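You operate a simulated robot arm through the tools that you are given. There is no shell and no other tool. Be economical: measure what you need, move in short steps, check, and stop when the job is done.

The job below is to be done with a simulated two-armed robot. You get a single attempt, and the scene is never put back.

Task
Pick up the hand roller with purple band with one hand, pass it to the other hand and put it on the top of the lift table. Open the drawer marked cleaning, put the pale blue padlock on the top of the bench marked boards away in the inside of the drawer marked cleaning, then shut the cleaning. Turn the knob marked range to RANGE B. Put the grey block marked fifty two on the grey mat. Take the pink card and put it on the steel top of the store rack. Lift the yellow shelf rail open. Any order will do. Set down upright: hand roller with purple band.
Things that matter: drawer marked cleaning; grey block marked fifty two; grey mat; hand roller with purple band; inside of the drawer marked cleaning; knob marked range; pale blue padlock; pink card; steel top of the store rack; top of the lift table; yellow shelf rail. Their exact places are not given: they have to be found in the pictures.

It is judged by the outcome, as a careful person would: the job done as asked, and still so three seconds after it is handed in. It fails if anything else is knocked over, pushed out of place, dropped, spilled or broken.

Robot
Two 6-joint arms with fingered hands on one trunk, on a base that drives. Base frame: it is fixed to the floor where the robot stands at the start and does not move with it; the origin is under the middle of the robot, x ahead of it, y to its left, z up. Readings come in m, rad, newtons and seconds.
The left shoulder is at the start at [0.05, 0.17, 0.56], the right one opposite. With the tool pointing down near the work surface each hand reaches from about 0.48 to 0.76 m from the robot's upright axis, wherever it stands, measured 20 degrees to its own side. Places, roughly: drawer marked cleaning [-0.1, 7.2, 0.4]; grey block marked fifty two [-1.5, -1.25, 1]; grey mat (40x23 cm) [-0.48, -1.28, 0.82]; hand roller with purple band (5x9x12 cm) [0.7, -0.2, 0.3]; inside of the drawer marked cleaning [-0.1, 7.3, 0.4]; knob marked range [-1.7, -1.2, 0.9]; pale blue padlock (5x3x9 cm) [0.6, 1.5, 0.8]; pink card [-6.25, 1, 0.75]; steel top of the store rack [-8.3, 1.7, 0.8]; top of the lift table [0.8, 4.7, 0.4]; yellow shelf rail [-8, 0.3, 0.6]. Payload 3.5 kg a hand.
Tool frame (each hand has its own): the origin (TCP) lies between the finger pads and is the grasp point; the fingertips stand 0.026 m ahead of it; z points along the fingers, y is the line along which they close. The gripper opens to 0.132 m. The gripper's body begins 0.073 m behind the TCP. The gripper is a hand of 3 fingers: y runs from the thumb to the fingers, the wrist lies at [0, 0, -0.234] in the tool frame, and closing takes about 1.5 s.
Orientation is that of the tool frame in the base frame, as [roll, pitch, yaw] about the fixed x, y, z axes, in that order (R = Rz(yaw) Ry(pitch) Rx(roll)). With the fingers straight down and closing along the base's y, the tool's x points along the base's -x, its y along +y and its z along -z.

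Tools
- The arms move only by the tool apply_moves. It takes "left_series", "right_series" or both (then of equal length, played together; a hand with none holds still); each is a list of rows, each a list of 6 numbers: the shift along the tool's x, y, z in cm, then the turn, a rotation vector about the tool's x, y, z in degrees. In form: [[tx, ty, tz, ax, ay, az], ...]. A call has 1 to 8 rows; each row shifts and turns the commanded pose from where the row before left it, along the tool's axes as they then stand. "left_jaw" and "right_jaw" are, for a hand that has rows, the opening, from 0 (shut) to 1 (fully open), set as the call begins (left out, the last holds). Each row takes 0.2 s and may step no farther than 0.05 m and 0.15 rad from the row before; otherwise, or with a gripper value out of range, the whole call is refused. Where a pose cannot be reached the arm comes as near as it can. A force on the tool above 40 N (or 10 N above the force at the start of the call, whichever is more), or a blocked arm, ends the call early, and 0.2 s more pass. Each finger travels about 0.108 m/s and halts on what it meets, pressing with about 30 N; the grip force reading is that of the motor and also rises with nothing between the fingers. The clock runs only during rows and for 0.2 s after the last one: add rows that do not move to give the fingers time. The reply holds the time, the measured pose of the TCP, the force on the tool along the base axes, the opening and the grip force, in the units named above and with some noise, with the torque about the TCP (base axes, N m) and any sound that the robot's microphone picked up.
- Cameras (640 x 400 px; columns grow to the right, rows downward): "scene" is now at [0.0349, -0.0134, 1.1454]; the picture's right is [-0.18, -0.98, 0.00], its down [-0.76, 0.14, -0.63] and it looks along [0.62, -0.11, -0.78] (base axes); focal length 248 px, centre (320, 200). "left" rides on the left gripper at [-0.062, 0.003, -0.092] in its tool frame; the picture's right is [-0.05, -1.00, 0.00], its down [0.83, -0.04, -0.56] and it looks along [0.55, -0.03, 0.83] (tool axes); focal length 230 px, centre (320, 200). "right" rides on the right gripper at [0.062, 0.003, -0.092] in its tool frame; the picture's right is [-0.05, 1.00, 0.00], its down [-0.83, -0.04, -0.56] and it looks along [-0.55, -0.03, 0.83] (tool axes); focal length 230 px, centre (320, 200).
- grab_frame(camera): a new picture of that camera. The clock stands still meanwhile.
- raise_lower(by): slides the trunk up (or, below 0, down) by that many m; the arms and the scene camera ride with it, the base frame stays. It gives what a move gives, with no picture.
- steer(legs): drives the robot by 1 to 6 legs, each [ahead, left, turn to the left] in m, m and rad, along the robot's own axes; the way and the turn of a leg run together, so that a leg with both is an arc; at most 1.5 m and 3.142 rad a leg. The arms and the cameras ride along, it lands a little off, and it stops where it bumps. It gives what a move gives.
- curl_fingers(finger1, finger2, thumb_bend, hand): sets how far each is bent, from 0 (flat) to 1 (curled in); at 0.3 the hand is open as for a grip, at 0.7 the pads meet at the TCP. One left out holds its place. A second passes; each finger stops where it meets its share of the squeeze, and holds until it gets a number again. A gripper value or a shape takes the hand back. It gives what a move gives, with no picture; readings hold the bend of each and the force on the fingers (four entries, about 0 where the hand has none), thumb and palm.
- preshape(shape, hand): the hand has 3 fingers and takes this shape, open, in about a second: jaw (thumb against the fingers, like two jaws); tri (thumb and two fingers); tip (a fingertip pinch); poke (one finger out to press); point (the index stretched); flat (the hand flat); cup (the hand cupped); fist (a fist). The gripper value then closes the fingers along that shape, each until it touches; the sizes above hold for jaw. It gives what a move gives, with no picture.
- aim_head(pan, tilt): turns the head with the scene camera to pan (to the left, within 1.501 rad either way) and tilt (down, from -0.506 to 1.204), counted from straight ahead of the robot. It gives what a move gives.
- point_at(camera, pixels): for up to 12 pixels [column, row] of the newest picture of that camera ("zoom" is the newest enlarged one), the place [x, y, z] in the base frame of the surface seen there, good to about 0.002 m. The clock stands still meanwhile.
- zoom(camera, box): a new picture of the part [left, top, right, bottom] of that camera's present view, enlarged. The clock stands still meanwhile.
- sign_off(): hands the job in; it is judged then, once.

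Work in short steps. Measure before you move; look again where a grasp or a placing could have gone wrong, and mend it. You have 131 turns and 162 pictures in all, those below and enlarged ones among them. Open the grippers and draw the arms clear of the work before you hand the job in, unless the task says otherwise.

The tools are called after "Call:" as name(argument=value, ...) on one line, values as JSON. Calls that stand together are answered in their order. apply_moves: Moves the arms, as the interface text tells. Its arguments: {"type":"object","properties":{"left_series":{"type":"array"},"left_jaw":{"type":"number"},"right_series":{"type":"array"},"right_jaw":{"type":"number"}},"required":[]} The other tools are called the same way: raise_lower (by) slides the trunk up or down; preshape (shape, hand) gives the hand a shape; curl_fingers (finger1, finger2, thumb_bend, hand) moves the fingers one by one; steer (legs) drives the base; aim_head (pan, tilt) turns the head that bears the scene camera; grab_frame (camera) takes a picture; point_at (camera, pixels) gives the place of the surface under pixels of a picture; zoom (camera, box) takes an enlarged picture of a part of a camera's view; sign_off () hands the job in.

At the start:

```text
time_s: 0.0
left_eef_pos: [0.4787, 0.0743, 0.4687]
left_ee_rot: [3.141, 0.0, -3.141]
left_contact_force: [0.9, -0.8, -0.9]
left_torque: [-0.03, 0.02, -0.01]
left_grip_width: 0.1317
left_grip_force: 0.0
left_shape: jaw
left_bend: [0.3, 0.3, 0.3]
left_finger forces: [0.0, 0.0, 0.0, 0.0, 0.1, 0.1]
right_eef_pos: [0.4392, -0.3461, 0.5223]
right_ee_rot: [3.141, 0.0, -3.141]
right_contact_force: [-0.5, -0.8, -0.1]
right_torque: [0.04, 0.03, -0.03]
right_grip_width: 0.1319
right_grip_force: 0.1
right_shape: jaw
right_bend: [0.3, 0.3, 0.3]
right_finger forces: [0.0, 0.0, 0.1, 0.0, 0.0, 0.1]
trunk travel left (down, up): [-0.175, 0.535]
robot x, y, heading: [-0.003, 0.0004, 0.003]
head pan, tilt: [-0.178, 0.888]
```

scene: 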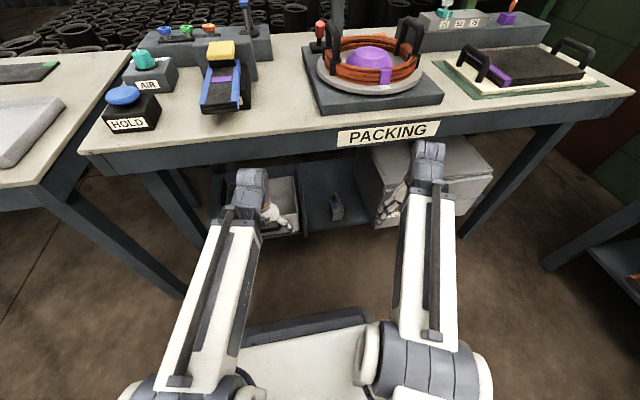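
right: 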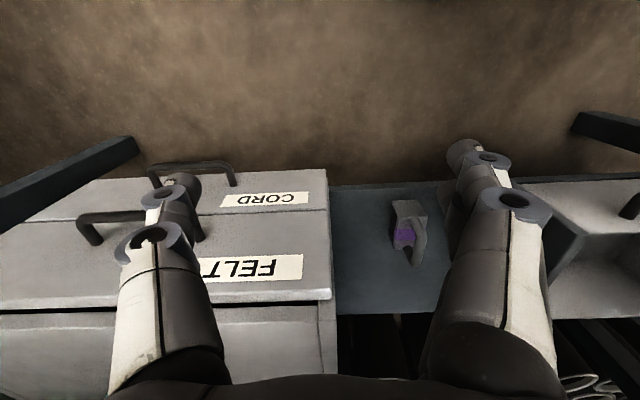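
left: 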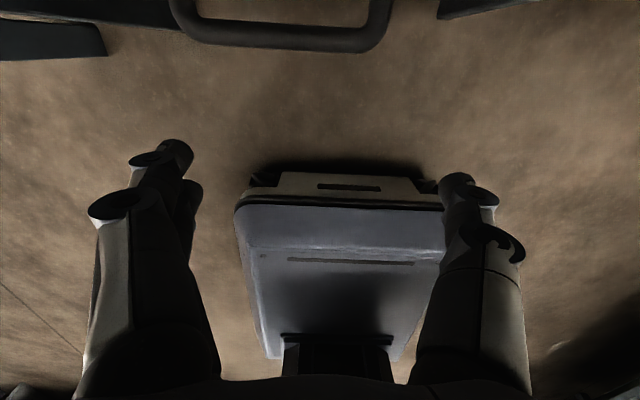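

The roller with the purple band shows on the shelf below the packing bench (scene ~(336,208), right ~(408,230)). I enlarge and measure it.

Call:
zoom(camera="right", box=[320, 160, 480, 300])

Call:
zoom(camera="scene", box=[240, 140, 440, 265])

Call:
point_at(camera="right", pixels=[[408, 208], [396, 204], [424, 204], [404, 235], [392, 236], [415, 260], [360, 230], [440, 195], [328, 250], [540, 190], [300, 300], [340, 188]])

Call:
point_at(camera="scene", pixels=[[388, 143], [340, 147], [436, 134], [336, 210], [338, 196], [320, 170], [350, 170], [374, 170], [300, 225], [376, 222], [297, 180], [270, 215]])

```text
2.86 times, centred on (400, 230) of right
```

zoom: 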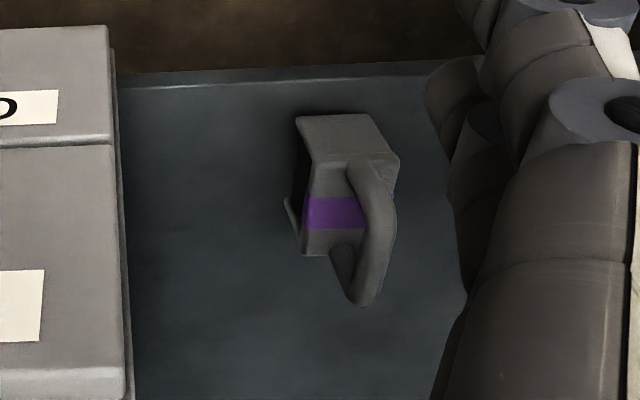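

```text
3.20 times, centred on (340, 202) of scene
```

zoom: 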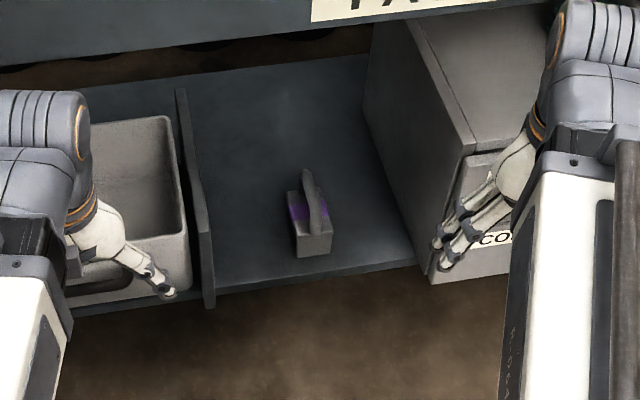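

```text
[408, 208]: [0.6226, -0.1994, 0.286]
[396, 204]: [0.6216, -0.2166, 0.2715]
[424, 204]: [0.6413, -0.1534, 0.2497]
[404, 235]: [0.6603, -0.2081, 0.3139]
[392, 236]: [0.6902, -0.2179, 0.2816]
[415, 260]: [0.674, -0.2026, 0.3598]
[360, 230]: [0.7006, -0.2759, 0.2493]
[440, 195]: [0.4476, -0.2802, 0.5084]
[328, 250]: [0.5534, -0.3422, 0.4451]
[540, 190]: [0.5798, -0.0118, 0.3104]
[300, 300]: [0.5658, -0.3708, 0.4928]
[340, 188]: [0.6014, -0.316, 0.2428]
```

```text
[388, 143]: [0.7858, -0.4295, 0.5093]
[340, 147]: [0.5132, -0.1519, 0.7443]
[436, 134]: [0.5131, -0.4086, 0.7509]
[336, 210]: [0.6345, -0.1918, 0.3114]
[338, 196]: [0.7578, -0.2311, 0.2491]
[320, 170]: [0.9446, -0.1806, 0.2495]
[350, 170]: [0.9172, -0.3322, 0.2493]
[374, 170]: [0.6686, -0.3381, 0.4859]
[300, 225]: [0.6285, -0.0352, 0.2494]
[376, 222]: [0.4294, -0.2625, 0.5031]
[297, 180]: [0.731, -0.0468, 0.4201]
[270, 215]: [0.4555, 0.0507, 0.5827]
```

Shelf is at z 0.249, roller about x 0.62–0.71, y −0.20, top 0.36, with open space above it to the apron (z≈0.74). I pitch the right hand forward 48°, line it up at y −0.2, and draw the left hand back and up.

Call:
apply_moves(right_series=[[0, 2.4, 0, 0, -8, 0], [0, 2.4, 0, 0, -8, 0], [0, 2.4, 0, 0, -8, 0], [0, 2.4, 0, 0, -8, 0], [0, 2.4, 0, 0, -8, 0], [0, 2.4, 0, 0, -8, 0]], left_series=[[1.3, 2, -2, 0, 0, 0], [1.3, 2, -2, 0, 0, 0], [1.3, 2, -2, 0, 0, 0], [1.3, 2, -2, 0, 0, 0], [1.3, 2, -2, 0, 0, 0], [1.3, 2, -2, 0, 0, 0]])

Call:
raise_lower(by=-0.12)

Call:
grab_frame(camera="right")

Call:
grab_frame(camera="scene")

```text
time_s: 1.4
left_eef_pos: [0.4481, 0.1922, 0.5982]
left_ee_rot: [3.142, -0.003, 3.141]
left_contact_force: [0.0, 0.7, -0.5]
left_torque: [0.0, -0.03, 0.01]
left_grip_width: 0.1318
left_grip_force: 0.0
left_shape: jaw
left_bend: [0.3, 0.3, 0.3]
left_finger forces: [0.0, 0.0, 0.0, 0.0, 0.0, 0.1]
left hand out of reach, approached as far as the arm can: row 2, 3, 4, 5, 6
right_eef_pos: [0.6371, -0.2701, 0.5492]
right_ee_rot: [3.141, 0.838, -3.14]
right_contact_force: [0.1, -0.3, -0.3]
right_torque: [-0.02, -0.02, 0.0]
right_grip_width: 0.1321
right_grip_force: 0.1
right_shape: jaw
right_bend: [0.3, 0.3, 0.3]
right_finger forces: [0.0, 0.0, 0.0, 0.0, 0.0, 0.0]
right hand out of reach, approached as far as the arm can: row 1, 2, 3, 4, 5, 6
trunk travel left (down, up): [-0.175, 0.535]
robot x, y, heading: [0.0003, 0.0009, -0.0]
head pan, tilt: [-0.178, 0.888]
```

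```text
time_s: 2.1
left_eef_pos: [0.4471, 0.1942, 0.5641]
left_ee_rot: [-3.14, -0.001, -3.14]
left_contact_force: [1.8, 0.8, -0.6]
left_torque: [0.01, 0.01, -0.01]
left_grip_width: 0.1321
left_grip_force: 0.0
left_shape: jaw
left_bend: [0.3, 0.3, 0.3]
left_finger forces: [0.0, 0.0, 0.0, 0.0, 0.0, 0.0]
right_eef_pos: [0.6381, -0.2662, 0.5247]
right_ee_rot: [-3.127, 0.859, -3.125]
right_contact_force: [-16.3, 10.2, 23.6]
right_torque: [-1.61, 0.01, -1.27]
right_grip_width: 0.1316
right_grip_force: 0.0
right_shape: jaw
right_bend: [0.3, 0.3, 0.29]
right_finger forces: [0.0, 0.0, 0.0, 0.0, 68.1, 0.0]
trunk travel left (down, up): [-0.141, 0.569]
robot x, y, heading: [0.0003, -0.0012, 0.0]
head pan, tilt: [-0.178, 0.888]
stopped: the force on the tool passed its limit at 68 N (the readings are from after the stop); the commanded pose is now the measured one
```

```text
156 pictures are left
```

right: 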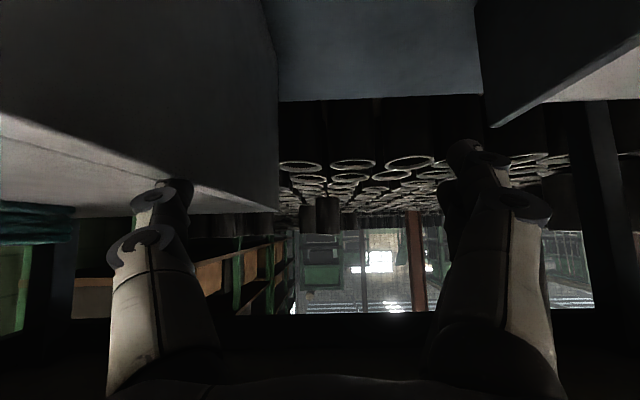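

```text
155 pictures are left
```

scene: 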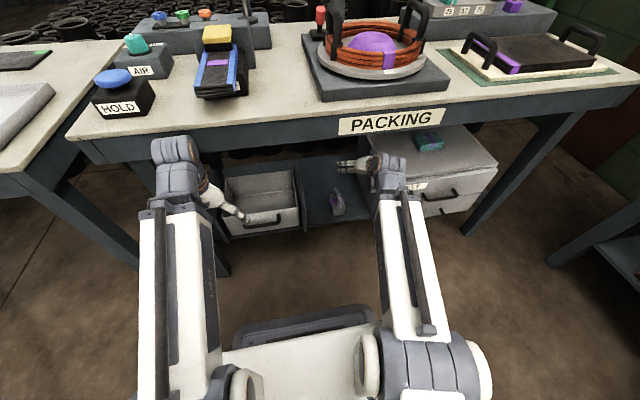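

The arm came up against its near limit and swung forward, so the thumb rests on the drawer cabinet's top edge. I lift 4 cm, then shift left to y −0.2.

Call:
apply_moves(right_series=[[-1.5, 0, -1.3, 0, 0, 0], [-1.5, 0, -1.3, 0, 0, 0], [0, 2.2, 0, 0, 0, 0], [0, 2.2, 0, 0, 0, 0], [0, 2.2, 0, 0, 0, 0]])

Call:
grab_frame(camera="right")

Call:
zoom(camera="scene", box=[230, 130, 450, 268])

```text
time_s: 3.3
left_eef_pos: [0.4476, 0.1915, 0.5635]
left_ee_rot: [-3.14, -0.005, -3.141]
left_contact_force: [0.6, -0.3, 0.2]
left_torque: [-0.01, 0.02, 0.03]
left_grip_width: 0.1319
left_grip_force: 0.0
left_shape: jaw
left_bend: [0.3, 0.3, 0.3]
left_finger forces: [0.1, 0.1, 0.0, 0.1, 0.1, 0.1]
right_eef_pos: [0.6441, -0.2029, 0.5608]
right_ee_rot: [-3.131, 0.851, -3.128]
right_contact_force: [-0.1, -0.1, 0.1]
right_torque: [0.0, 0.03, -0.05]
right_grip_width: 0.1321
right_grip_force: 0.1
right_shape: jaw
right_bend: [0.3, 0.3, 0.3]
right_finger forces: [0.0, 0.0, 0.1, 0.0, 0.0, 0.0]
right hand out of reach, approached as far as the arm can: row 4
trunk travel left (down, up): [-0.141, 0.569]
robot x, y, heading: [0.0001, 0.0021, -0.0]
head pan, tilt: [-0.178, 0.888]
```

```text
154 pictures are left
```

right: 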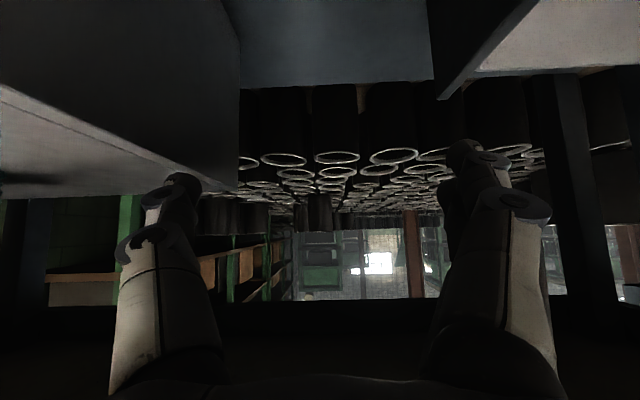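

```text
2.90 times, centred on (340, 199) of scene
```

zoom: 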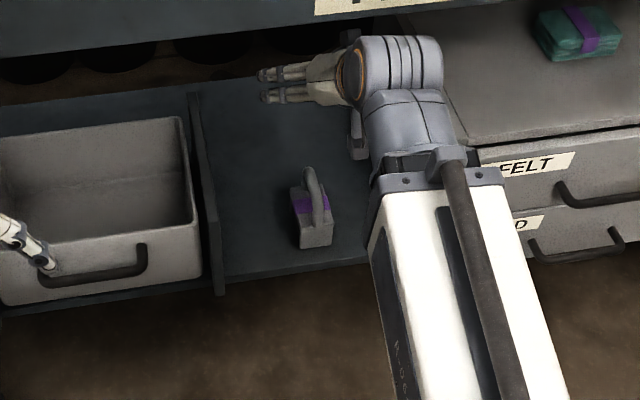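

The roller's handle is an arch along x above the body. I measure it in the enlarged picture.

Call:
point_at(camera="zoom", pixels=[[308, 178], [312, 195], [318, 215], [318, 238], [296, 200], [329, 206], [302, 240], [331, 236], [305, 170], [215, 220], [360, 130], [320, 260]])

Call:
zoom(camera="scene", box=[310, 180, 370, 218])

```text
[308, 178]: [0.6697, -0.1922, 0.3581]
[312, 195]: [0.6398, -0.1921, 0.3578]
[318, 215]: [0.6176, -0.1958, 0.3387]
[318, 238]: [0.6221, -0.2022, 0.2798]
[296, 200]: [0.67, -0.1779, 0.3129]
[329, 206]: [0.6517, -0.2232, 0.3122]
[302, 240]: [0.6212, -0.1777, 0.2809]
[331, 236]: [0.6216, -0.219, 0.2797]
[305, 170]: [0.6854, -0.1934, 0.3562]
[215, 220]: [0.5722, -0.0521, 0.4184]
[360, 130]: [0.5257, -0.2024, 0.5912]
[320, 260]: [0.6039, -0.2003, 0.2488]
```

```text
10.53 times, centred on (340, 199) of scene
```

zoom: 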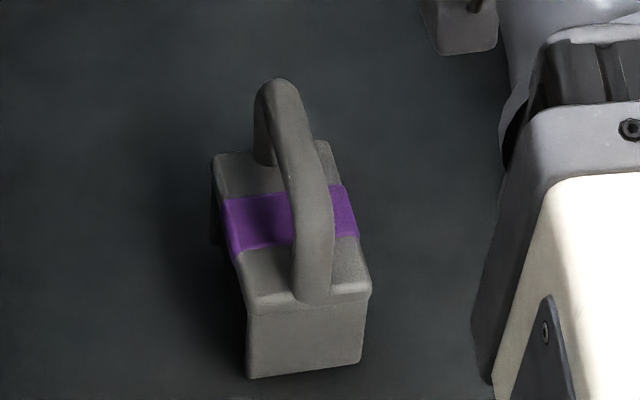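

Roller body is x 0.622–0.71, y −0.20, handle bar at z≈0.35, y −0.194. Before lowering I check the clearance of the left hand from the tray and its handle.

Call:
point_at(camera="scene", pixels=[[245, 220], [280, 217], [262, 222], [232, 232], [300, 205], [240, 214], [225, 180]])

Call:
grab_frame(camera="scene")

```text
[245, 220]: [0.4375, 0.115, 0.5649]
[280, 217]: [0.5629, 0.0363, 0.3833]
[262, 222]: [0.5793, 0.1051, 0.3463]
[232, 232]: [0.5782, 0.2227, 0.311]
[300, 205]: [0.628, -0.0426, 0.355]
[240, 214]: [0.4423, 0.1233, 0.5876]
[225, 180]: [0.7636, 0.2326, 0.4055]
```

```text
151 pictures are left
```

scene: 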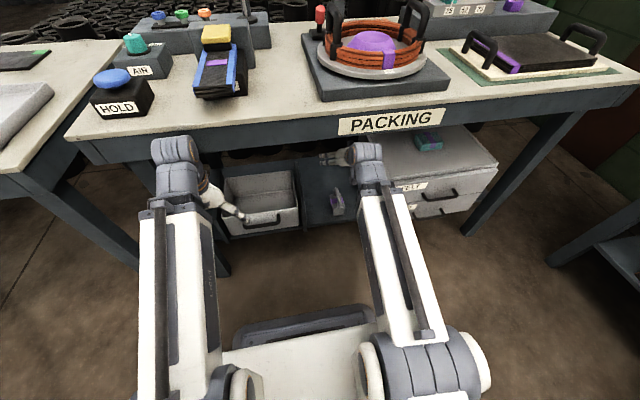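

The tray front is at x≥0.56 and the left fingers at 0.44, so I lower the trunk 0.13.

Call:
raise_lower(by=-0.13)

Call:
grab_frame(camera="right")

Call:
zoom(camera="scene", box=[260, 130, 440, 243])

```text
time_s: 4.8
left_eef_pos: [0.4484, 0.1925, 0.4334]
left_ee_rot: [3.141, -0.002, -3.141]
left_contact_force: [-0.4, -0.1, -0.2]
left_torque: [-0.05, 0.02, -0.02]
left_grip_width: 0.1318
left_grip_force: 0.1
left_shape: jaw
left_bend: [0.3, 0.3, 0.3]
left_finger forces: [0.0, 0.0, 0.0, 0.0, 0.1, 0.0]
right_eef_pos: [0.644, -0.2039, 0.4308]
right_ee_rot: [-3.128, 0.852, -3.128]
right_contact_force: [-0.4, 0.1, 0.3]
right_torque: [0.03, 0.01, 0.0]
right_grip_width: 0.132
right_grip_force: 0.2
right_shape: jaw
right_bend: [0.3, 0.3, 0.3]
right_finger forces: [0.1, 0.0, 0.1, 0.1, 0.0, 0.0]
trunk travel left (down, up): [-0.011, 0.699]
robot x, y, heading: [0.0005, -0.001, -0.0]
head pan, tilt: [-0.178, 0.888]
```

```text
150 pictures are left
```

right: 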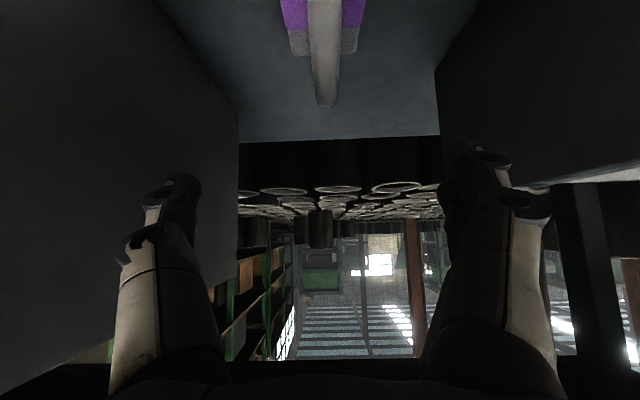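

```text
3.54 times, centred on (350, 186) of scene
```

zoom: 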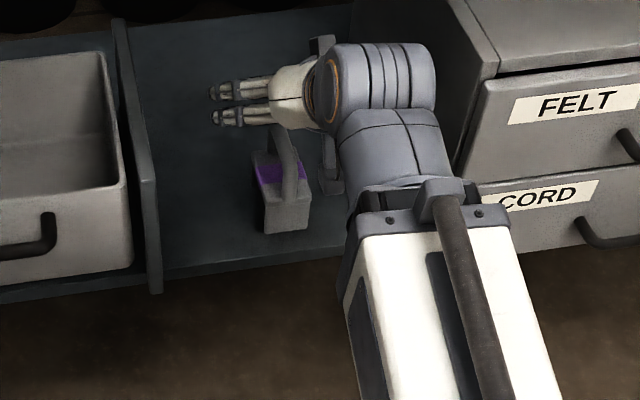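

The handle is centred between the fingers (right camera column ~323). I go down 8.5 cm and 1 cm forward onto the bar.

Call:
apply_moves(right_series=[[1.41, 0.17, 1.6, 0, 0, 0], [1.41, 0.17, 1.6, 0, 0, 0], [1.41, 0.17, 1.6, 0, 0, 0], [1.41, 0.17, 1.6, 0, 0, 0]])

Call:
grab_frame(camera="right")

Call:
zoom(camera="scene", box=[280, 150, 400, 225])

```text
time_s: 5.8
left_eef_pos: [0.4478, 0.1925, 0.4348]
left_ee_rot: [3.141, -0.003, 3.142]
left_contact_force: [-0.6, -0.5, 0.6]
left_torque: [-0.01, -0.01, 0.01]
left_grip_width: 0.1317
left_grip_force: 0.1
left_shape: jaw
left_bend: [0.3, 0.3, 0.3]
left_finger forces: [0.1, 0.0, 0.0, 0.0, 0.0, 0.0]
right_eef_pos: [0.6556, -0.1961, 0.3452]
right_ee_rot: [-3.128, 0.853, -3.126]
right_contact_force: [-0.9, -0.8, 0.2]
right_torque: [0.04, -0.01, -0.02]
right_grip_width: 0.1319
right_grip_force: 0.0
right_shape: jaw
right_bend: [0.3, 0.3, 0.3]
right_finger forces: [0.1, 0.0, 0.0, 0.0, 0.0, 0.0]
trunk travel left (down, up): [-0.011, 0.699]
robot x, y, heading: [-0.0003, 0.0002, -0.0]
head pan, tilt: [-0.178, 0.888]
```

```text
148 pictures are left
```

right: 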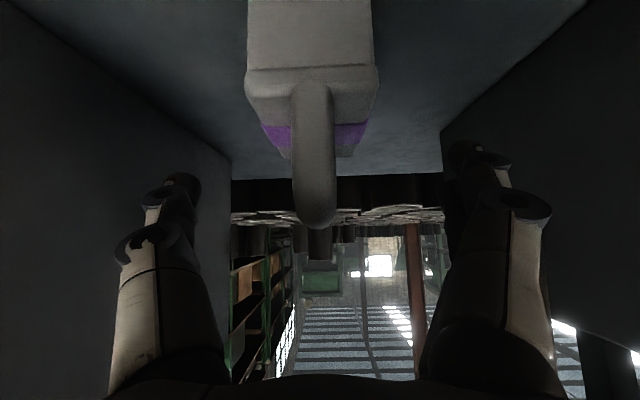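

```text
5.33 times, centred on (340, 188) of scene
```

zoom: 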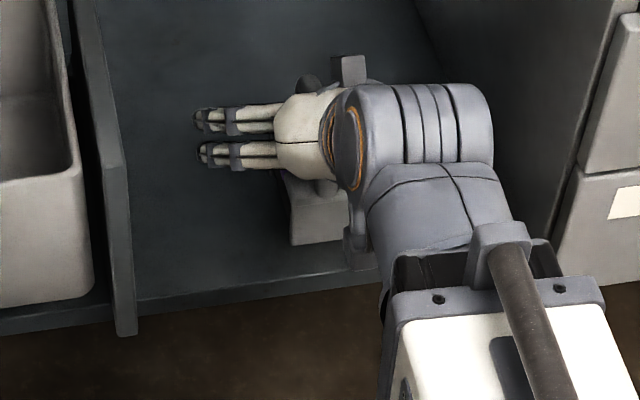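

The bar lies between the fingers at column 313. I close the right hand and wait.

Call:
apply_moves(right_series=[[0, 0, 0, 0, 0, 0], [0, 0, 0, 0, 0, 0], [0, 0, 0, 0, 0, 0], [0, 0, 0, 0, 0, 0], [0, 0, 0, 0, 0, 0], [0, 0, 0, 0, 0, 0], [0, 0, 0, 0, 0, 0]], right_jaw=0)

Call:
grab_frame(camera="right")

```text
time_s: 7.5
left_eef_pos: [0.448, 0.1926, 0.4339]
left_ee_rot: [-3.141, -0.002, 3.14]
left_contact_force: [0.1, -0.1, -0.1]
left_torque: [-0.03, -0.04, 0.0]
left_grip_width: 0.1319
left_grip_force: 0.0
left_shape: jaw
left_bend: [0.3, 0.3, 0.3]
left_finger forces: [0.0, 0.0, 0.0, 0.0, 0.0, 0.1]
right_eef_pos: [0.6547, -0.1989, 0.3462]
right_ee_rot: [-3.132, 0.853, -3.128]
right_contact_force: [-0.2, -0.2, -1.7]
right_torque: [0.0, 0.04, 0.03]
right_grip_width: 0.0
right_grip_force: 29.6
right_shape: jaw
right_bend: [0.64, 0.69, 0.72]
right_finger forces: [1.0, 0.0, 0.0, 0.0, 0.5, 0.0]
trunk travel left (down, up): [-0.011, 0.699]
robot x, y, heading: [-0.0037, 0.0027, 0.001]
head pan, tilt: [-0.178, 0.888]
```

```text
146 pictures are left
```

right: 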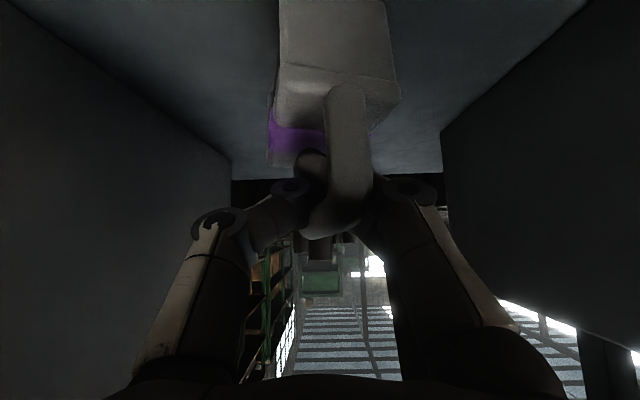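

The width reads 0 with small finger forces, so I doubt the grip; I look closer from the scene camera.

Call:
zoom(camera="scene", box=[300, 160, 370, 204])

Call:
zoom(camera="right", box=[230, 100, 430, 225])

Call:
point_at(camera="right", pixels=[[348, 120], [352, 170], [350, 220], [285, 70], [390, 80], [312, 165], [402, 185], [395, 205]])

```text
9.09 times, centred on (335, 182) of scene
```

zoom: 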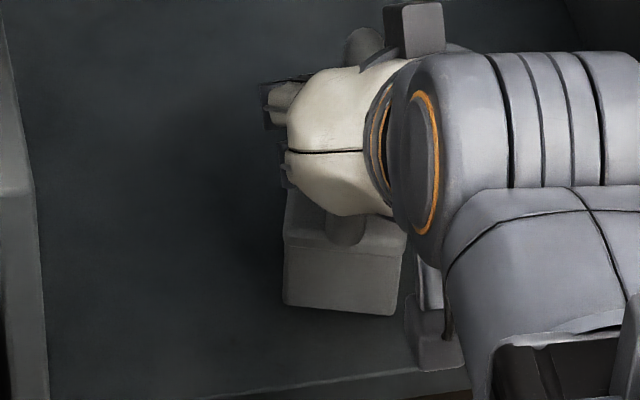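

```text
3.20 times, centred on (330, 162) of right
```

zoom: 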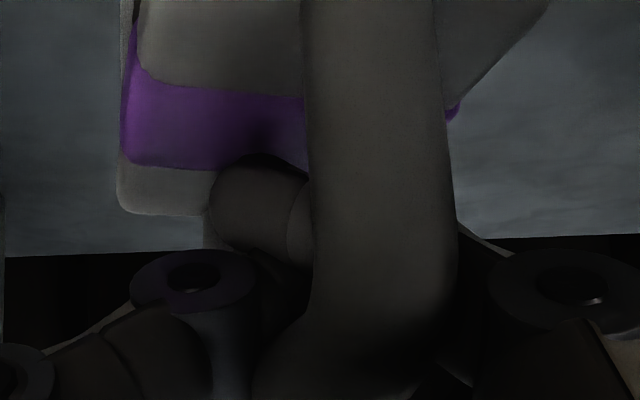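

```text
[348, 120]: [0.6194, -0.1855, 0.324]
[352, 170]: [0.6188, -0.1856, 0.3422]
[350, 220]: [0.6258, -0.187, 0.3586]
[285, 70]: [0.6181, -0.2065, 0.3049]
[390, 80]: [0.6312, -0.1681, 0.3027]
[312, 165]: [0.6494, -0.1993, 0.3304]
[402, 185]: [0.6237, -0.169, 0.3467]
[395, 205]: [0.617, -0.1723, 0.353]
```

The bar slid to y≈−0.186 with the thumb near centre. I reopen partly, shift 1.2 cm left and 0.4 cm down, and grip again.

Call:
apply_moves(right_series=[[0, 0, 0, 0, 0, 0], [0, 0, 0, 0, 0, 0], [0, 0, 0, 0, 0, 0], [0.3, 1.2, 0.25, 0, 0, 0], [0, 0, 0, 0, 0, 0]], right_jaw=0.5)

Call:
apply_moves(right_series=[[0, 0, 0, 0, 0, 0], [0, 0, 0, 0, 0, 0], [0, 0, 0, 0, 0, 0], [0, 0, 0, 0, 0, 0], [0, 0, 0, 0, 0, 0], [0, 0, 0, 0, 0, 0]], right_jaw=0)

Call:
grab_frame(camera="right")

```text
time_s: 8.7
left_eef_pos: [0.4483, 0.1924, 0.4331]
left_ee_rot: [3.141, -0.002, 3.142]
left_contact_force: [-0.2, -0.1, -0.5]
left_torque: [-0.02, 0.03, 0.0]
left_grip_width: 0.1319
left_grip_force: 0.1
left_shape: jaw
left_bend: [0.3, 0.3, 0.3]
left_finger forces: [0.0, 0.0, 0.0, 0.0, 0.0, 0.1]
right_eef_pos: [0.6557, -0.1861, 0.343]
right_ee_rot: [-3.129, 0.852, -3.128]
right_contact_force: [-0.8, -0.1, -0.1]
right_torque: [0.02, -0.02, 0.01]
right_grip_width: 0.0656
right_grip_force: 0.0
right_shape: jaw
right_bend: [0.73, 0.73, 0.7]
right_finger forces: [0.1, 0.0, 0.1, 0.0, 0.1, 0.1]
trunk travel left (down, up): [-0.011, 0.699]
robot x, y, heading: [0.0013, 0.0016, -0.002]
head pan, tilt: [-0.178, 0.888]
```

```text
time_s: 10.1
left_eef_pos: [0.4476, 0.1918, 0.433]
left_ee_rot: [3.141, -0.005, 3.141]
left_contact_force: [-0.5, 0.4, -0.4]
left_torque: [-0.02, 0.02, -0.01]
left_grip_width: 0.132
left_grip_force: 0.1
left_shape: jaw
left_bend: [0.3, 0.3, 0.3]
left_finger forces: [0.0, 0.0, 0.0, 0.1, 0.0, 0.0]
right_eef_pos: [0.6557, -0.1853, 0.3421]
right_ee_rot: [-3.129, 0.851, -3.127]
right_contact_force: [0.9, 0.2, 0.6]
right_torque: [0.05, 0.03, 0.02]
right_grip_width: 0.0001
right_grip_force: 30.0
right_shape: jaw
right_bend: [0.67, 0.64, 0.66]
right_finger forces: [1.7, 0.0, 0.0, 0.1, 3.2, 0.1]
trunk travel left (down, up): [-0.011, 0.699]
robot x, y, heading: [0.0027, -0.0001, 0.003]
head pan, tilt: [-0.178, 0.888]
```

```text
143 pictures are left
```

right: 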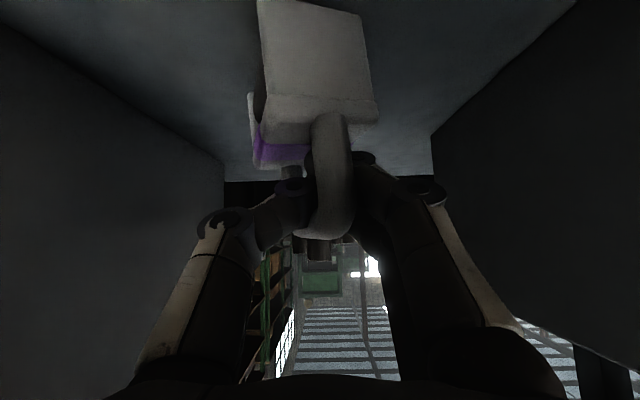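

Bend readings (0.64–0.67) imply a ~1.3 cm gap, consistent with the bar in grip. I test with a 3 cm trunk lift.

Call:
raise_lower(by=0.03)

Call:
grab_frame(camera="right")

Call:
zoom(camera="scene", box=[280, 150, 400, 225])

```text
time_s: 10.8
left_eef_pos: [0.449, 0.1921, 0.4623]
left_ee_rot: [-3.141, -0.004, 3.141]
left_contact_force: [-0.4, 0.2, -0.8]
left_torque: [0.0, 0.02, 0.04]
left_grip_width: 0.1319
left_grip_force: 0.0
left_shape: jaw
left_bend: [0.3, 0.3, 0.3]
left_finger forces: [0.0, 0.0, 0.0, 0.0, 0.0, 0.0]
right_eef_pos: [0.6551, -0.186, 0.3718]
right_ee_rot: [-3.131, 0.852, -3.129]
right_contact_force: [-0.1, 0.1, -2.6]
right_torque: [0.06, 0.05, 0.02]
right_grip_width: 0.0001
right_grip_force: 29.6
right_shape: jaw
right_bend: [0.67, 0.64, 0.66]
right_finger forces: [1.6, 0.0, 0.0, 0.1, 2.9, 0.0]
trunk travel left (down, up): [-0.041, 0.669]
robot x, y, heading: [-0.0008, -0.003, 0.002]
head pan, tilt: [-0.178, 0.888]
```

```text
142 pictures are left
```

right: 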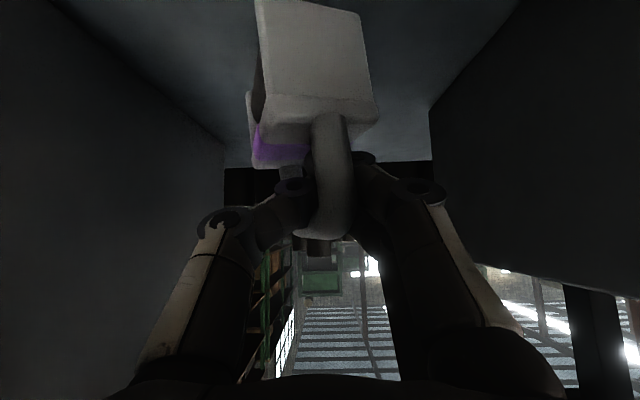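

```text
5.33 times, centred on (340, 188) of scene
```

zoom: 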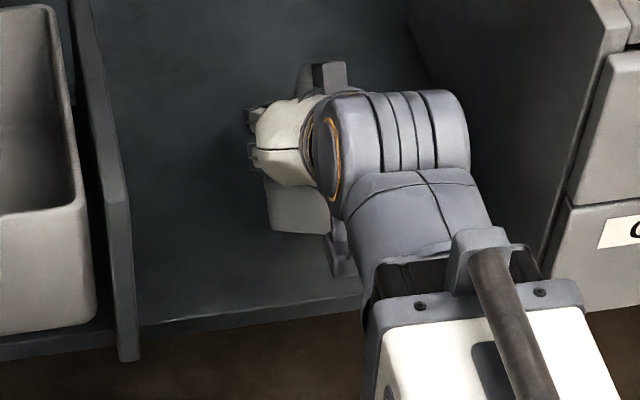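

The roller rises with the hand, weight ~2.6 N. I raise another 6 cm and back out 0.55 m, then look.

Call:
raise_lower(by=0.06)

Call:
steer(legs=[[-0.55, 0, 0]])

Call:
raise_lower(by=0.15)

Call:
grab_frame(camera="right")

Call:
grab_frame(camera="scene")

```text
time_s: 11.8
left_eef_pos: [0.4491, 0.1926, 0.523]
left_ee_rot: [3.141, -0.006, 3.14]
left_contact_force: [0.9, -0.4, 0.2]
left_torque: [0.0, 0.04, 0.02]
left_grip_width: 0.1318
left_grip_force: 0.1
left_shape: jaw
left_bend: [0.3, 0.3, 0.3]
left_finger forces: [0.0, 0.1, 0.0, 0.0, 0.1, 0.1]
right_eef_pos: [0.6552, -0.1856, 0.4317]
right_ee_rot: [-3.131, 0.851, -3.13]
right_contact_force: [-0.2, 0.7, -2.9]
right_torque: [0.04, 0.01, -0.02]
right_grip_width: 0.0
right_grip_force: 30.1
right_shape: jaw
right_bend: [0.67, 0.64, 0.66]
right_finger forces: [1.7, 0.0, 0.0, 0.0, 2.9, 0.0]
trunk travel left (down, up): [-0.101, 0.609]
robot x, y, heading: [-0.0013, 0.0013, 0.003]
head pan, tilt: [-0.178, 0.888]
```

```text
time_s: 15.0
left_eef_pos: [-0.1057, 0.1939, 0.5246]
left_ee_rot: [3.141, -0.005, -3.134]
left_contact_force: [-0.3, -0.7, 0.2]
left_torque: [0.0, -0.01, 0.02]
left_grip_width: 0.1321
left_grip_force: 0.0
left_shape: jaw
left_bend: [0.3, 0.3, 0.3]
left_finger forces: [0.1, 0.0, 0.1, 0.1, 0.1, 0.0]
right_eef_pos: [0.1052, -0.1835, 0.4327]
right_ee_rot: [-3.131, 0.851, -3.122]
right_contact_force: [0.3, -0.2, -3.6]
right_torque: [0.0, 0.0, 0.0]
right_grip_width: 0.0
right_grip_force: 30.6
right_shape: jaw
right_bend: [0.67, 0.64, 0.66]
right_finger forces: [1.5, 0.1, 0.0, 0.0, 3.1, 0.0]
trunk travel left (down, up): [-0.101, 0.609]
robot x, y, heading: [-0.5527, -0.0022, 0.004]
head pan, tilt: [-0.178, 0.888]
```

```text
time_s: 16.7
left_eef_pos: [-0.1058, 0.1935, 0.674]
left_ee_rot: [-3.14, -0.005, -3.136]
left_contact_force: [1.2, -0.2, 0.4]
left_torque: [0.01, 0.0, 0.03]
left_grip_width: 0.132
left_grip_force: 0.2
left_shape: jaw
left_bend: [0.3, 0.3, 0.3]
left_finger forces: [0.0, 0.0, 0.0, 0.1, 0.0, 0.0]
right_eef_pos: [0.105, -0.184, 0.5816]
right_ee_rot: [-3.132, 0.851, -3.121]
right_contact_force: [-0.6, -0.1, -3.4]
right_torque: [0.04, 0.0, -0.02]
right_grip_width: 0.0001
right_grip_force: 30.3
right_shape: jaw
right_bend: [0.67, 0.64, 0.66]
right_finger forces: [1.4, 0.0, 0.0, 0.0, 2.9, 0.1]
trunk travel left (down, up): [-0.251, 0.459]
robot x, y, heading: [-0.5529, -0.0028, 0.007]
head pan, tilt: [-0.178, 0.888]
```

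```text
140 pictures are left
```

right: 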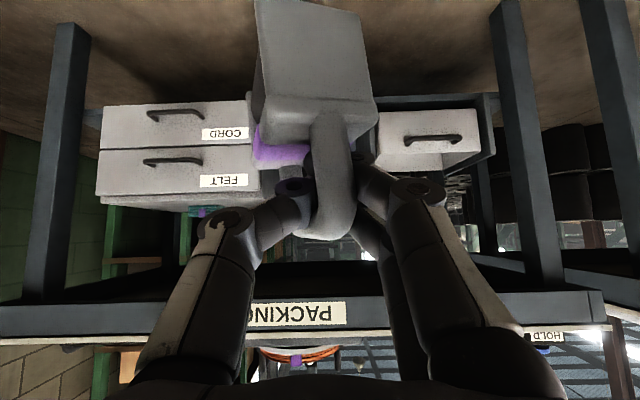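

```text
139 pictures are left
```

scene: 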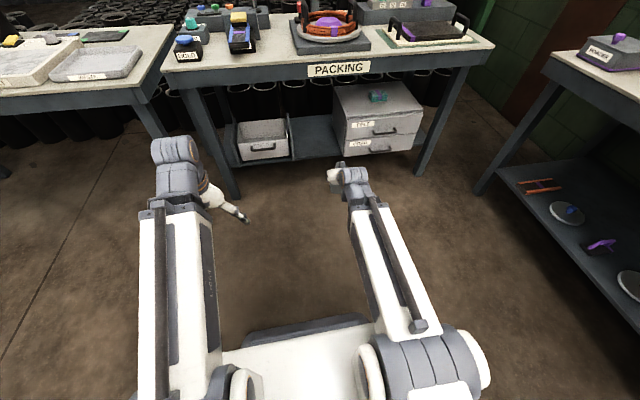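

The roller is carried steadily. I measure its body corners to plan the left-hand approach.

Call:
point_at(camera="right", pixels=[[262, 15], [355, 15], [270, 108], [370, 105], [262, 140], [258, 95], [330, 60], [335, 190], [345, 225], [300, 155]])

Call:
zoom(camera="right", box=[230, 0, 420, 119])

```text
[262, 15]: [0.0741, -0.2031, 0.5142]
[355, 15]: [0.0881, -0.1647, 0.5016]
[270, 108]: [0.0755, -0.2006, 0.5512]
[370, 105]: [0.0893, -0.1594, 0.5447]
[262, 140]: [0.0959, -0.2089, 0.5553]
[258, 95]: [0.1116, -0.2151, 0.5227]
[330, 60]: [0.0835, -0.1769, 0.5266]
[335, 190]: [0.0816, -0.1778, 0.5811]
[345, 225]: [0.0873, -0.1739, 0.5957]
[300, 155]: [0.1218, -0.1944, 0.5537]
```

```text
3.36 times, centred on (325, 60) of right
```

zoom: 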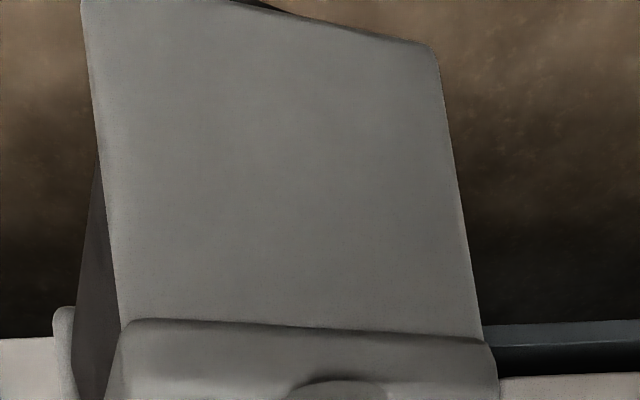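

Body is yawed −18.5° and rolled ~8.5° in grip. I bring the right hand to the midline, correcting these with the wrist, while the left hand starts turning to face right.

Call:
apply_moves(right_series=[[-0.5, 3.75, 0.56, 0, 0, 0], [-0.5, 3.75, 0.56, 0, 0, 0], [-0.5, 3.75, 0.56, 0, 0, 0], [-0.5, 3.75, 0.56, 0, 0, 0], [0, 0, 0, -6.5, 0, -1.95], [0, 0, 0, -6.5, 0, -1.95], [0, 0, 0, -6.5, 0, -1.95]], left_series=[[0, 0, 0, 0, 0, 8.4], [0, 0, 0, 0, 0, 8.4], [0, 0, 0, 0, 0, 8.4], [0, 0, 0, 0, 0, 8.4], [0, 0, 0, 0, 0, 8.4], [0, 0, 0, 0, 0, 8.4], [0, 0, 0, 0, 0, 8.4]])

Call:
grab_frame(camera="right")

Call:
grab_frame(camera="scene")

```text
time_s: 18.3
left_eef_pos: [-0.1045, 0.1924, 0.6741]
left_ee_rot: [-3.138, -0.002, 2.119]
left_contact_force: [-0.1, 0.5, 0.0]
left_torque: [-0.01, 0.0, -0.03]
left_grip_width: 0.1319
left_grip_force: 0.1
left_shape: jaw
left_bend: [0.3, 0.3, 0.3]
left_finger forces: [0.1, 0.1, 0.0, 0.1, 0.1, 0.0]
right_eef_pos: [0.1341, -0.0336, 0.5809]
right_ee_rot: [2.93, 0.863, -2.964]
right_contact_force: [0.1, -0.6, -2.2]
right_torque: [0.02, 0.06, -0.01]
right_grip_width: 0.0
right_grip_force: 30.0
right_shape: jaw
right_bend: [0.67, 0.64, 0.66]
right_finger forces: [0.8, 0.0, 0.0, 0.0, 2.1, 0.0]
trunk travel left (down, up): [-0.251, 0.459]
robot x, y, heading: [-0.553, -0.0044, 0.007]
head pan, tilt: [-0.178, 0.888]
```

```text
137 pictures are left
```

right: 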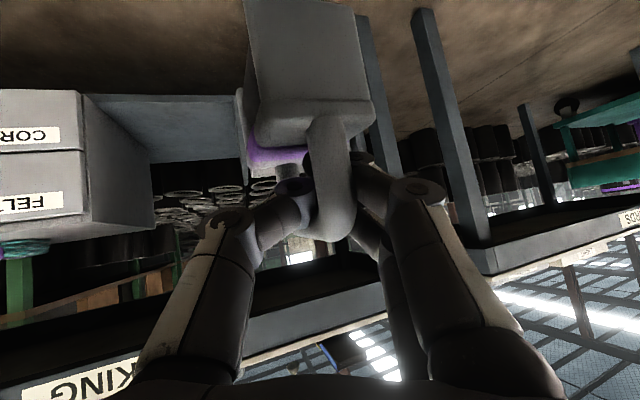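

```text
136 pictures are left
```

scene: 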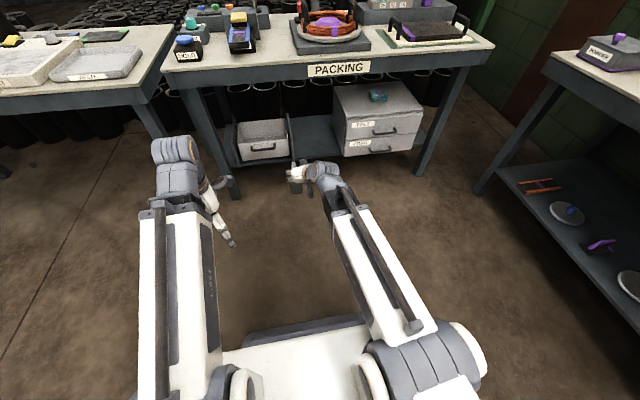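

Right hand reached (0.134,−0.034,0.581). I measure the roller corners again and finish turning the left hand.

Call:
point_at(camera="right", pixels=[[252, 15], [345, 15], [265, 105], [365, 103], [255, 140], [310, 50], [330, 190], [340, 228], [242, 115]])

Call:
apply_moves(left_series=[[0, 0, 0, 0, 0, 8], [0, 0, 0, 0, 0, 8], [0, 0, 0, 0, 0, 8], [0, 0, 0, 0, 0, 8], [0, 4, 0, 0, 0, 0], [0, 4, 0, 0, 0, 0], [0, 4, 0, 0, 0, 0], [3, 2, 0, 0, 0, 0]])

```text
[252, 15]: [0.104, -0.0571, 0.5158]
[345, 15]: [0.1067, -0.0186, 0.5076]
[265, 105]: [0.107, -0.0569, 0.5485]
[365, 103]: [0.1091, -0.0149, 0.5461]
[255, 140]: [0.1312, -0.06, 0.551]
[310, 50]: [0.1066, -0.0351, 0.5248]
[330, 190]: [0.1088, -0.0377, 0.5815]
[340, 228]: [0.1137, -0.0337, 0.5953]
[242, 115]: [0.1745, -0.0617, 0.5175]
```

```text
time_s: 20.1
left_eef_pos: [0.0339, 0.2218, 0.6746]
left_ee_rot: [-3.138, -0.001, 1.565]
left_contact_force: [-0.6, -0.2, 0.3]
left_torque: [0.01, -0.03, -0.01]
left_grip_width: 0.132
left_grip_force: 0.1
left_shape: jaw
left_bend: [0.3, 0.3, 0.3]
left_finger forces: [0.0, 0.0, 0.0, 0.1, 0.1, 0.1]
right_eef_pos: [0.1346, -0.0337, 0.5811]
right_ee_rot: [2.93, 0.861, -2.966]
right_contact_force: [1.6, -0.2, -3.4]
right_torque: [0.0, 0.06, 0.0]
right_grip_width: 0.0
right_grip_force: 30.4
right_shape: jaw
right_bend: [0.67, 0.64, 0.66]
right_finger forces: [0.9, 0.1, 0.0, 0.1, 2.3, 0.0]
trunk travel left (down, up): [-0.251, 0.459]
robot x, y, heading: [-0.5547, -0.0022, 0.007]
head pan, tilt: [-0.178, 0.888]
```

The roller is now upright within 3°, body centre about (0.151,−0.036,0.52). I swing the left hand to point right, tilted 22° down, toward a pre-grasp at y≈0.11.

Call:
apply_moves(left_series=[[-1.4, 1.46, 1.2, 0, -8.5, 0], [-1.21, 1.46, 1.39, 0, -8.5, 0], [-0.99, 1.46, 1.56, 0, -8.5, 0], [-0.75, 1.46, 1.69, 0, -8.5, 0], [-0.49, 1.46, 1.78, 0, -8.5, 0], [-0.22, 1.46, 1.83, 0, -8.5, 0], [0.05, 1.46, 1.84, 0, -8.5, 0], [0.32, 1.46, 1.82, 0, -8.5, 0]], left_jaw=1)

Call:
grab_frame(camera="left")

Call:
grab_frame(camera="scene")

```text
time_s: 21.9
left_eef_pos: [0.1502, 0.1097, 0.5777]
left_ee_rot: [-3.134, 1.19, 1.57]
left_contact_force: [0.7, 0.7, 0.0]
left_torque: [0.02, -0.03, 0.0]
left_grip_width: 0.132
left_grip_force: 0.0
left_shape: jaw
left_bend: [0.3, 0.3, 0.3]
left_finger forces: [0.1, 0.0, 0.0, 0.1, 0.1, 0.1]
right_eef_pos: [0.1336, -0.033, 0.5822]
right_ee_rot: [2.929, 0.863, -2.965]
right_contact_force: [0.0, 0.5, -2.2]
right_torque: [0.0, 0.02, -0.03]
right_grip_width: 0.0
right_grip_force: 30.4
right_shape: jaw
right_bend: [0.67, 0.64, 0.66]
right_finger forces: [0.9, 0.0, 0.1, 0.0, 2.3, 0.0]
trunk travel left (down, up): [-0.251, 0.459]
robot x, y, heading: [-0.5539, -0.002, 0.008]
head pan, tilt: [-0.178, 0.888]
```

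```text
135 pictures are left
```

left: 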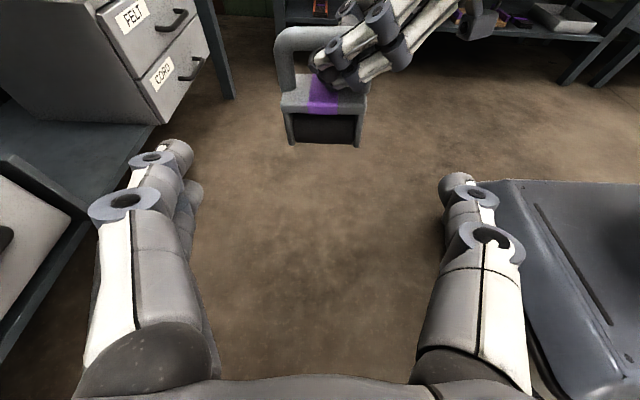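

```text
134 pictures are left
```

scene: 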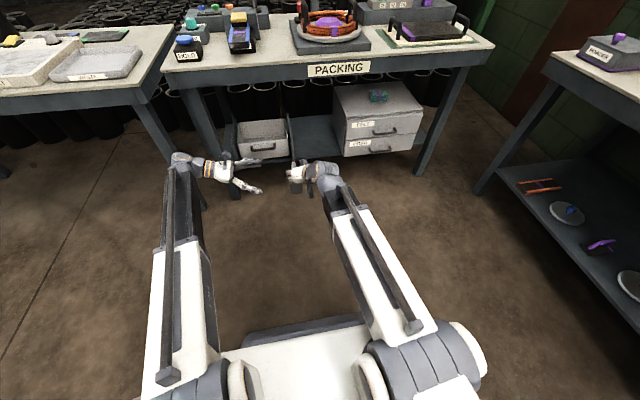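

The roller shows well in the left camera (280–368, 75–147). I measure its body ends and side.

Call:
point_at(camera="left", pixels=[[285, 108], [366, 108], [291, 135], [360, 138], [286, 90], [362, 100], [325, 128], [300, 38], [322, 110], [289, 143]])

Call:
zoom(camera="left", box=[240, 0, 440, 160])

```text
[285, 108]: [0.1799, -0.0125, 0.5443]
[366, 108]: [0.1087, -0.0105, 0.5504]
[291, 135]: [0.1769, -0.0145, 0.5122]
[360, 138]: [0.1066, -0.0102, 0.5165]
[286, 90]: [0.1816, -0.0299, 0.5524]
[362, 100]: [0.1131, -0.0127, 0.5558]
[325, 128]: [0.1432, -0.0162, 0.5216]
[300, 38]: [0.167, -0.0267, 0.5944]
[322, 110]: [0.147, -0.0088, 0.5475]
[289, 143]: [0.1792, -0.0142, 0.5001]
```

```text
2.50 times, centred on (340, 80) of left
```

zoom: 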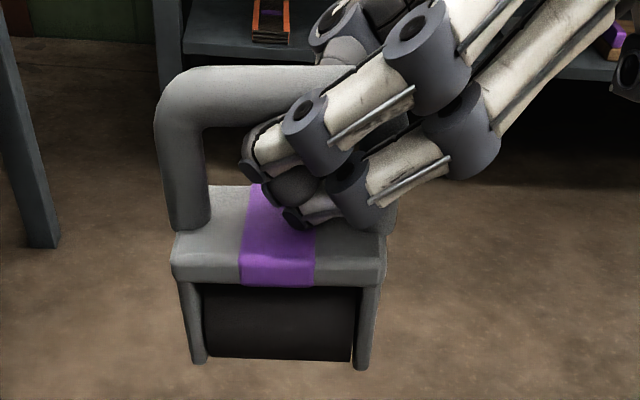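

The block spans x 0.107–0.181 with end plates; centre x 0.144. I advance the left hand to straddle it, stopping at y≈−0.028.

Call:
apply_moves(left_series=[[-0.24, -0.15, 3.6, 0, 0, 0], [-0.24, -0.15, 3.6, 0, 0, 0], [-0.24, -0.15, 3.6, 0, 0, 0], [-0.24, -0.15, 3.6, 0, 0, 0]])

Call:
grab_frame(camera="left")

Call:
zoom(camera="scene", box=[150, 120, 390, 270])

```text
time_s: 22.9
left_eef_pos: [0.1418, -0.027, 0.533]
left_ee_rot: [-3.134, 1.186, 1.574]
left_contact_force: [0.8, 0.1, -0.2]
left_torque: [0.0, -0.03, -0.02]
left_grip_width: 0.1319
left_grip_force: 0.1
left_shape: jaw
left_bend: [0.3, 0.3, 0.3]
left_finger forces: [0.0, 0.0, 0.1, 0.1, 0.0, 0.0]
right_eef_pos: [0.1347, -0.0338, 0.5821]
right_ee_rot: [2.929, 0.862, -2.965]
right_contact_force: [-0.2, -0.9, -2.9]
right_torque: [-0.01, 0.02, -0.01]
right_grip_width: 0.0001
right_grip_force: 30.6
right_shape: jaw
right_bend: [0.67, 0.64, 0.66]
right_finger forces: [0.9, 0.1, 0.1, 0.0, 2.2, 0.1]
trunk travel left (down, up): [-0.251, 0.459]
robot x, y, heading: [-0.552, -0.0042, 0.004]
head pan, tilt: [-0.178, 0.888]
```

```text
132 pictures are left
```

left: 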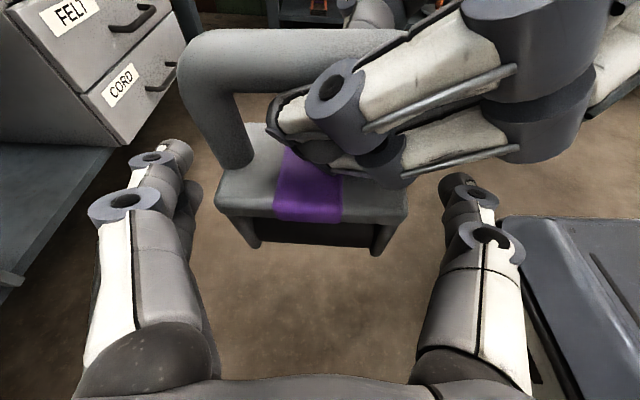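

```text
2.67 times, centred on (270, 195) of scene
```

zoom: 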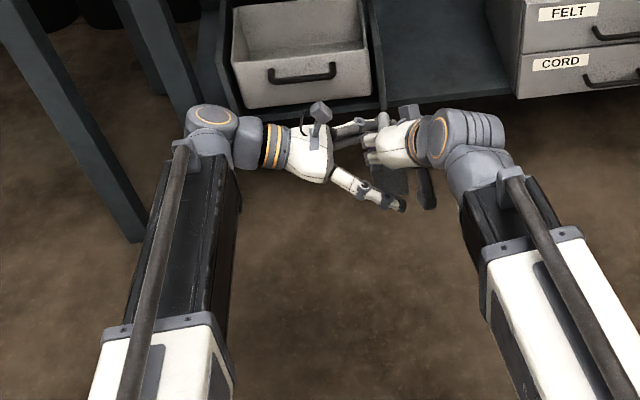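

Fingers straddle the body evenly (gaps ~30 px on both sides). I close the left hand.

Call:
apply_moves(left_series=[[0, 0, 0, 0, 0, 0], [0, 0, 0, 0, 0, 0], [0, 0, 0, 0, 0, 0], [0, 0, 0, 0, 0, 0], [0, 0, 0, 0, 0, 0], [0, 0, 0, 0, 0, 0]], left_jaw=0)

Call:
grab_frame(camera="left")

```text
time_s: 24.3
left_eef_pos: [0.144, -0.0265, 0.5334]
left_ee_rot: [-3.132, 1.186, 1.572]
left_contact_force: [1.1, 0.1, -0.3]
left_torque: [0.02, 0.05, 0.01]
left_grip_width: 0.0722
left_grip_force: 30.7
left_shape: jaw
left_bend: [0.72, 0.72, 0.7]
left_finger forces: [13.8, 14.1, 0.0, 0.0, 26.4, 0.1]
right_eef_pos: [0.1328, -0.0326, 0.5822]
right_ee_rot: [2.929, 0.863, -2.964]
right_contact_force: [-0.6, 0.2, -1.3]
right_torque: [0.01, 0.0, 0.02]
right_grip_width: 0.0001
right_grip_force: 30.1
right_shape: jaw
right_bend: [0.67, 0.64, 0.66]
right_finger forces: [0.9, 0.0, 0.0, 0.1, 2.0, 0.0]
trunk travel left (down, up): [-0.251, 0.459]
robot x, y, heading: [-0.5486, -0.0032, 0.004]
head pan, tilt: [-0.178, 0.888]
```

```text
130 pictures are left
```

left: 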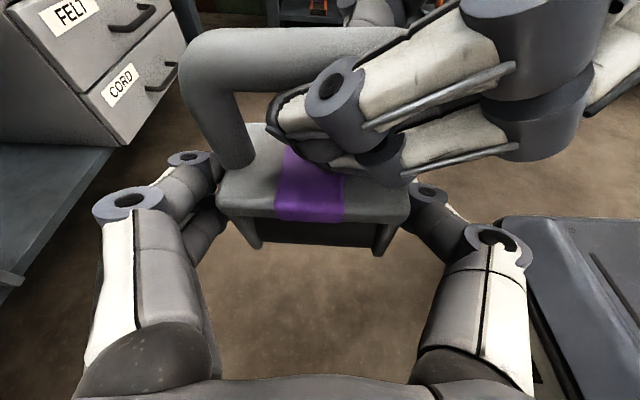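

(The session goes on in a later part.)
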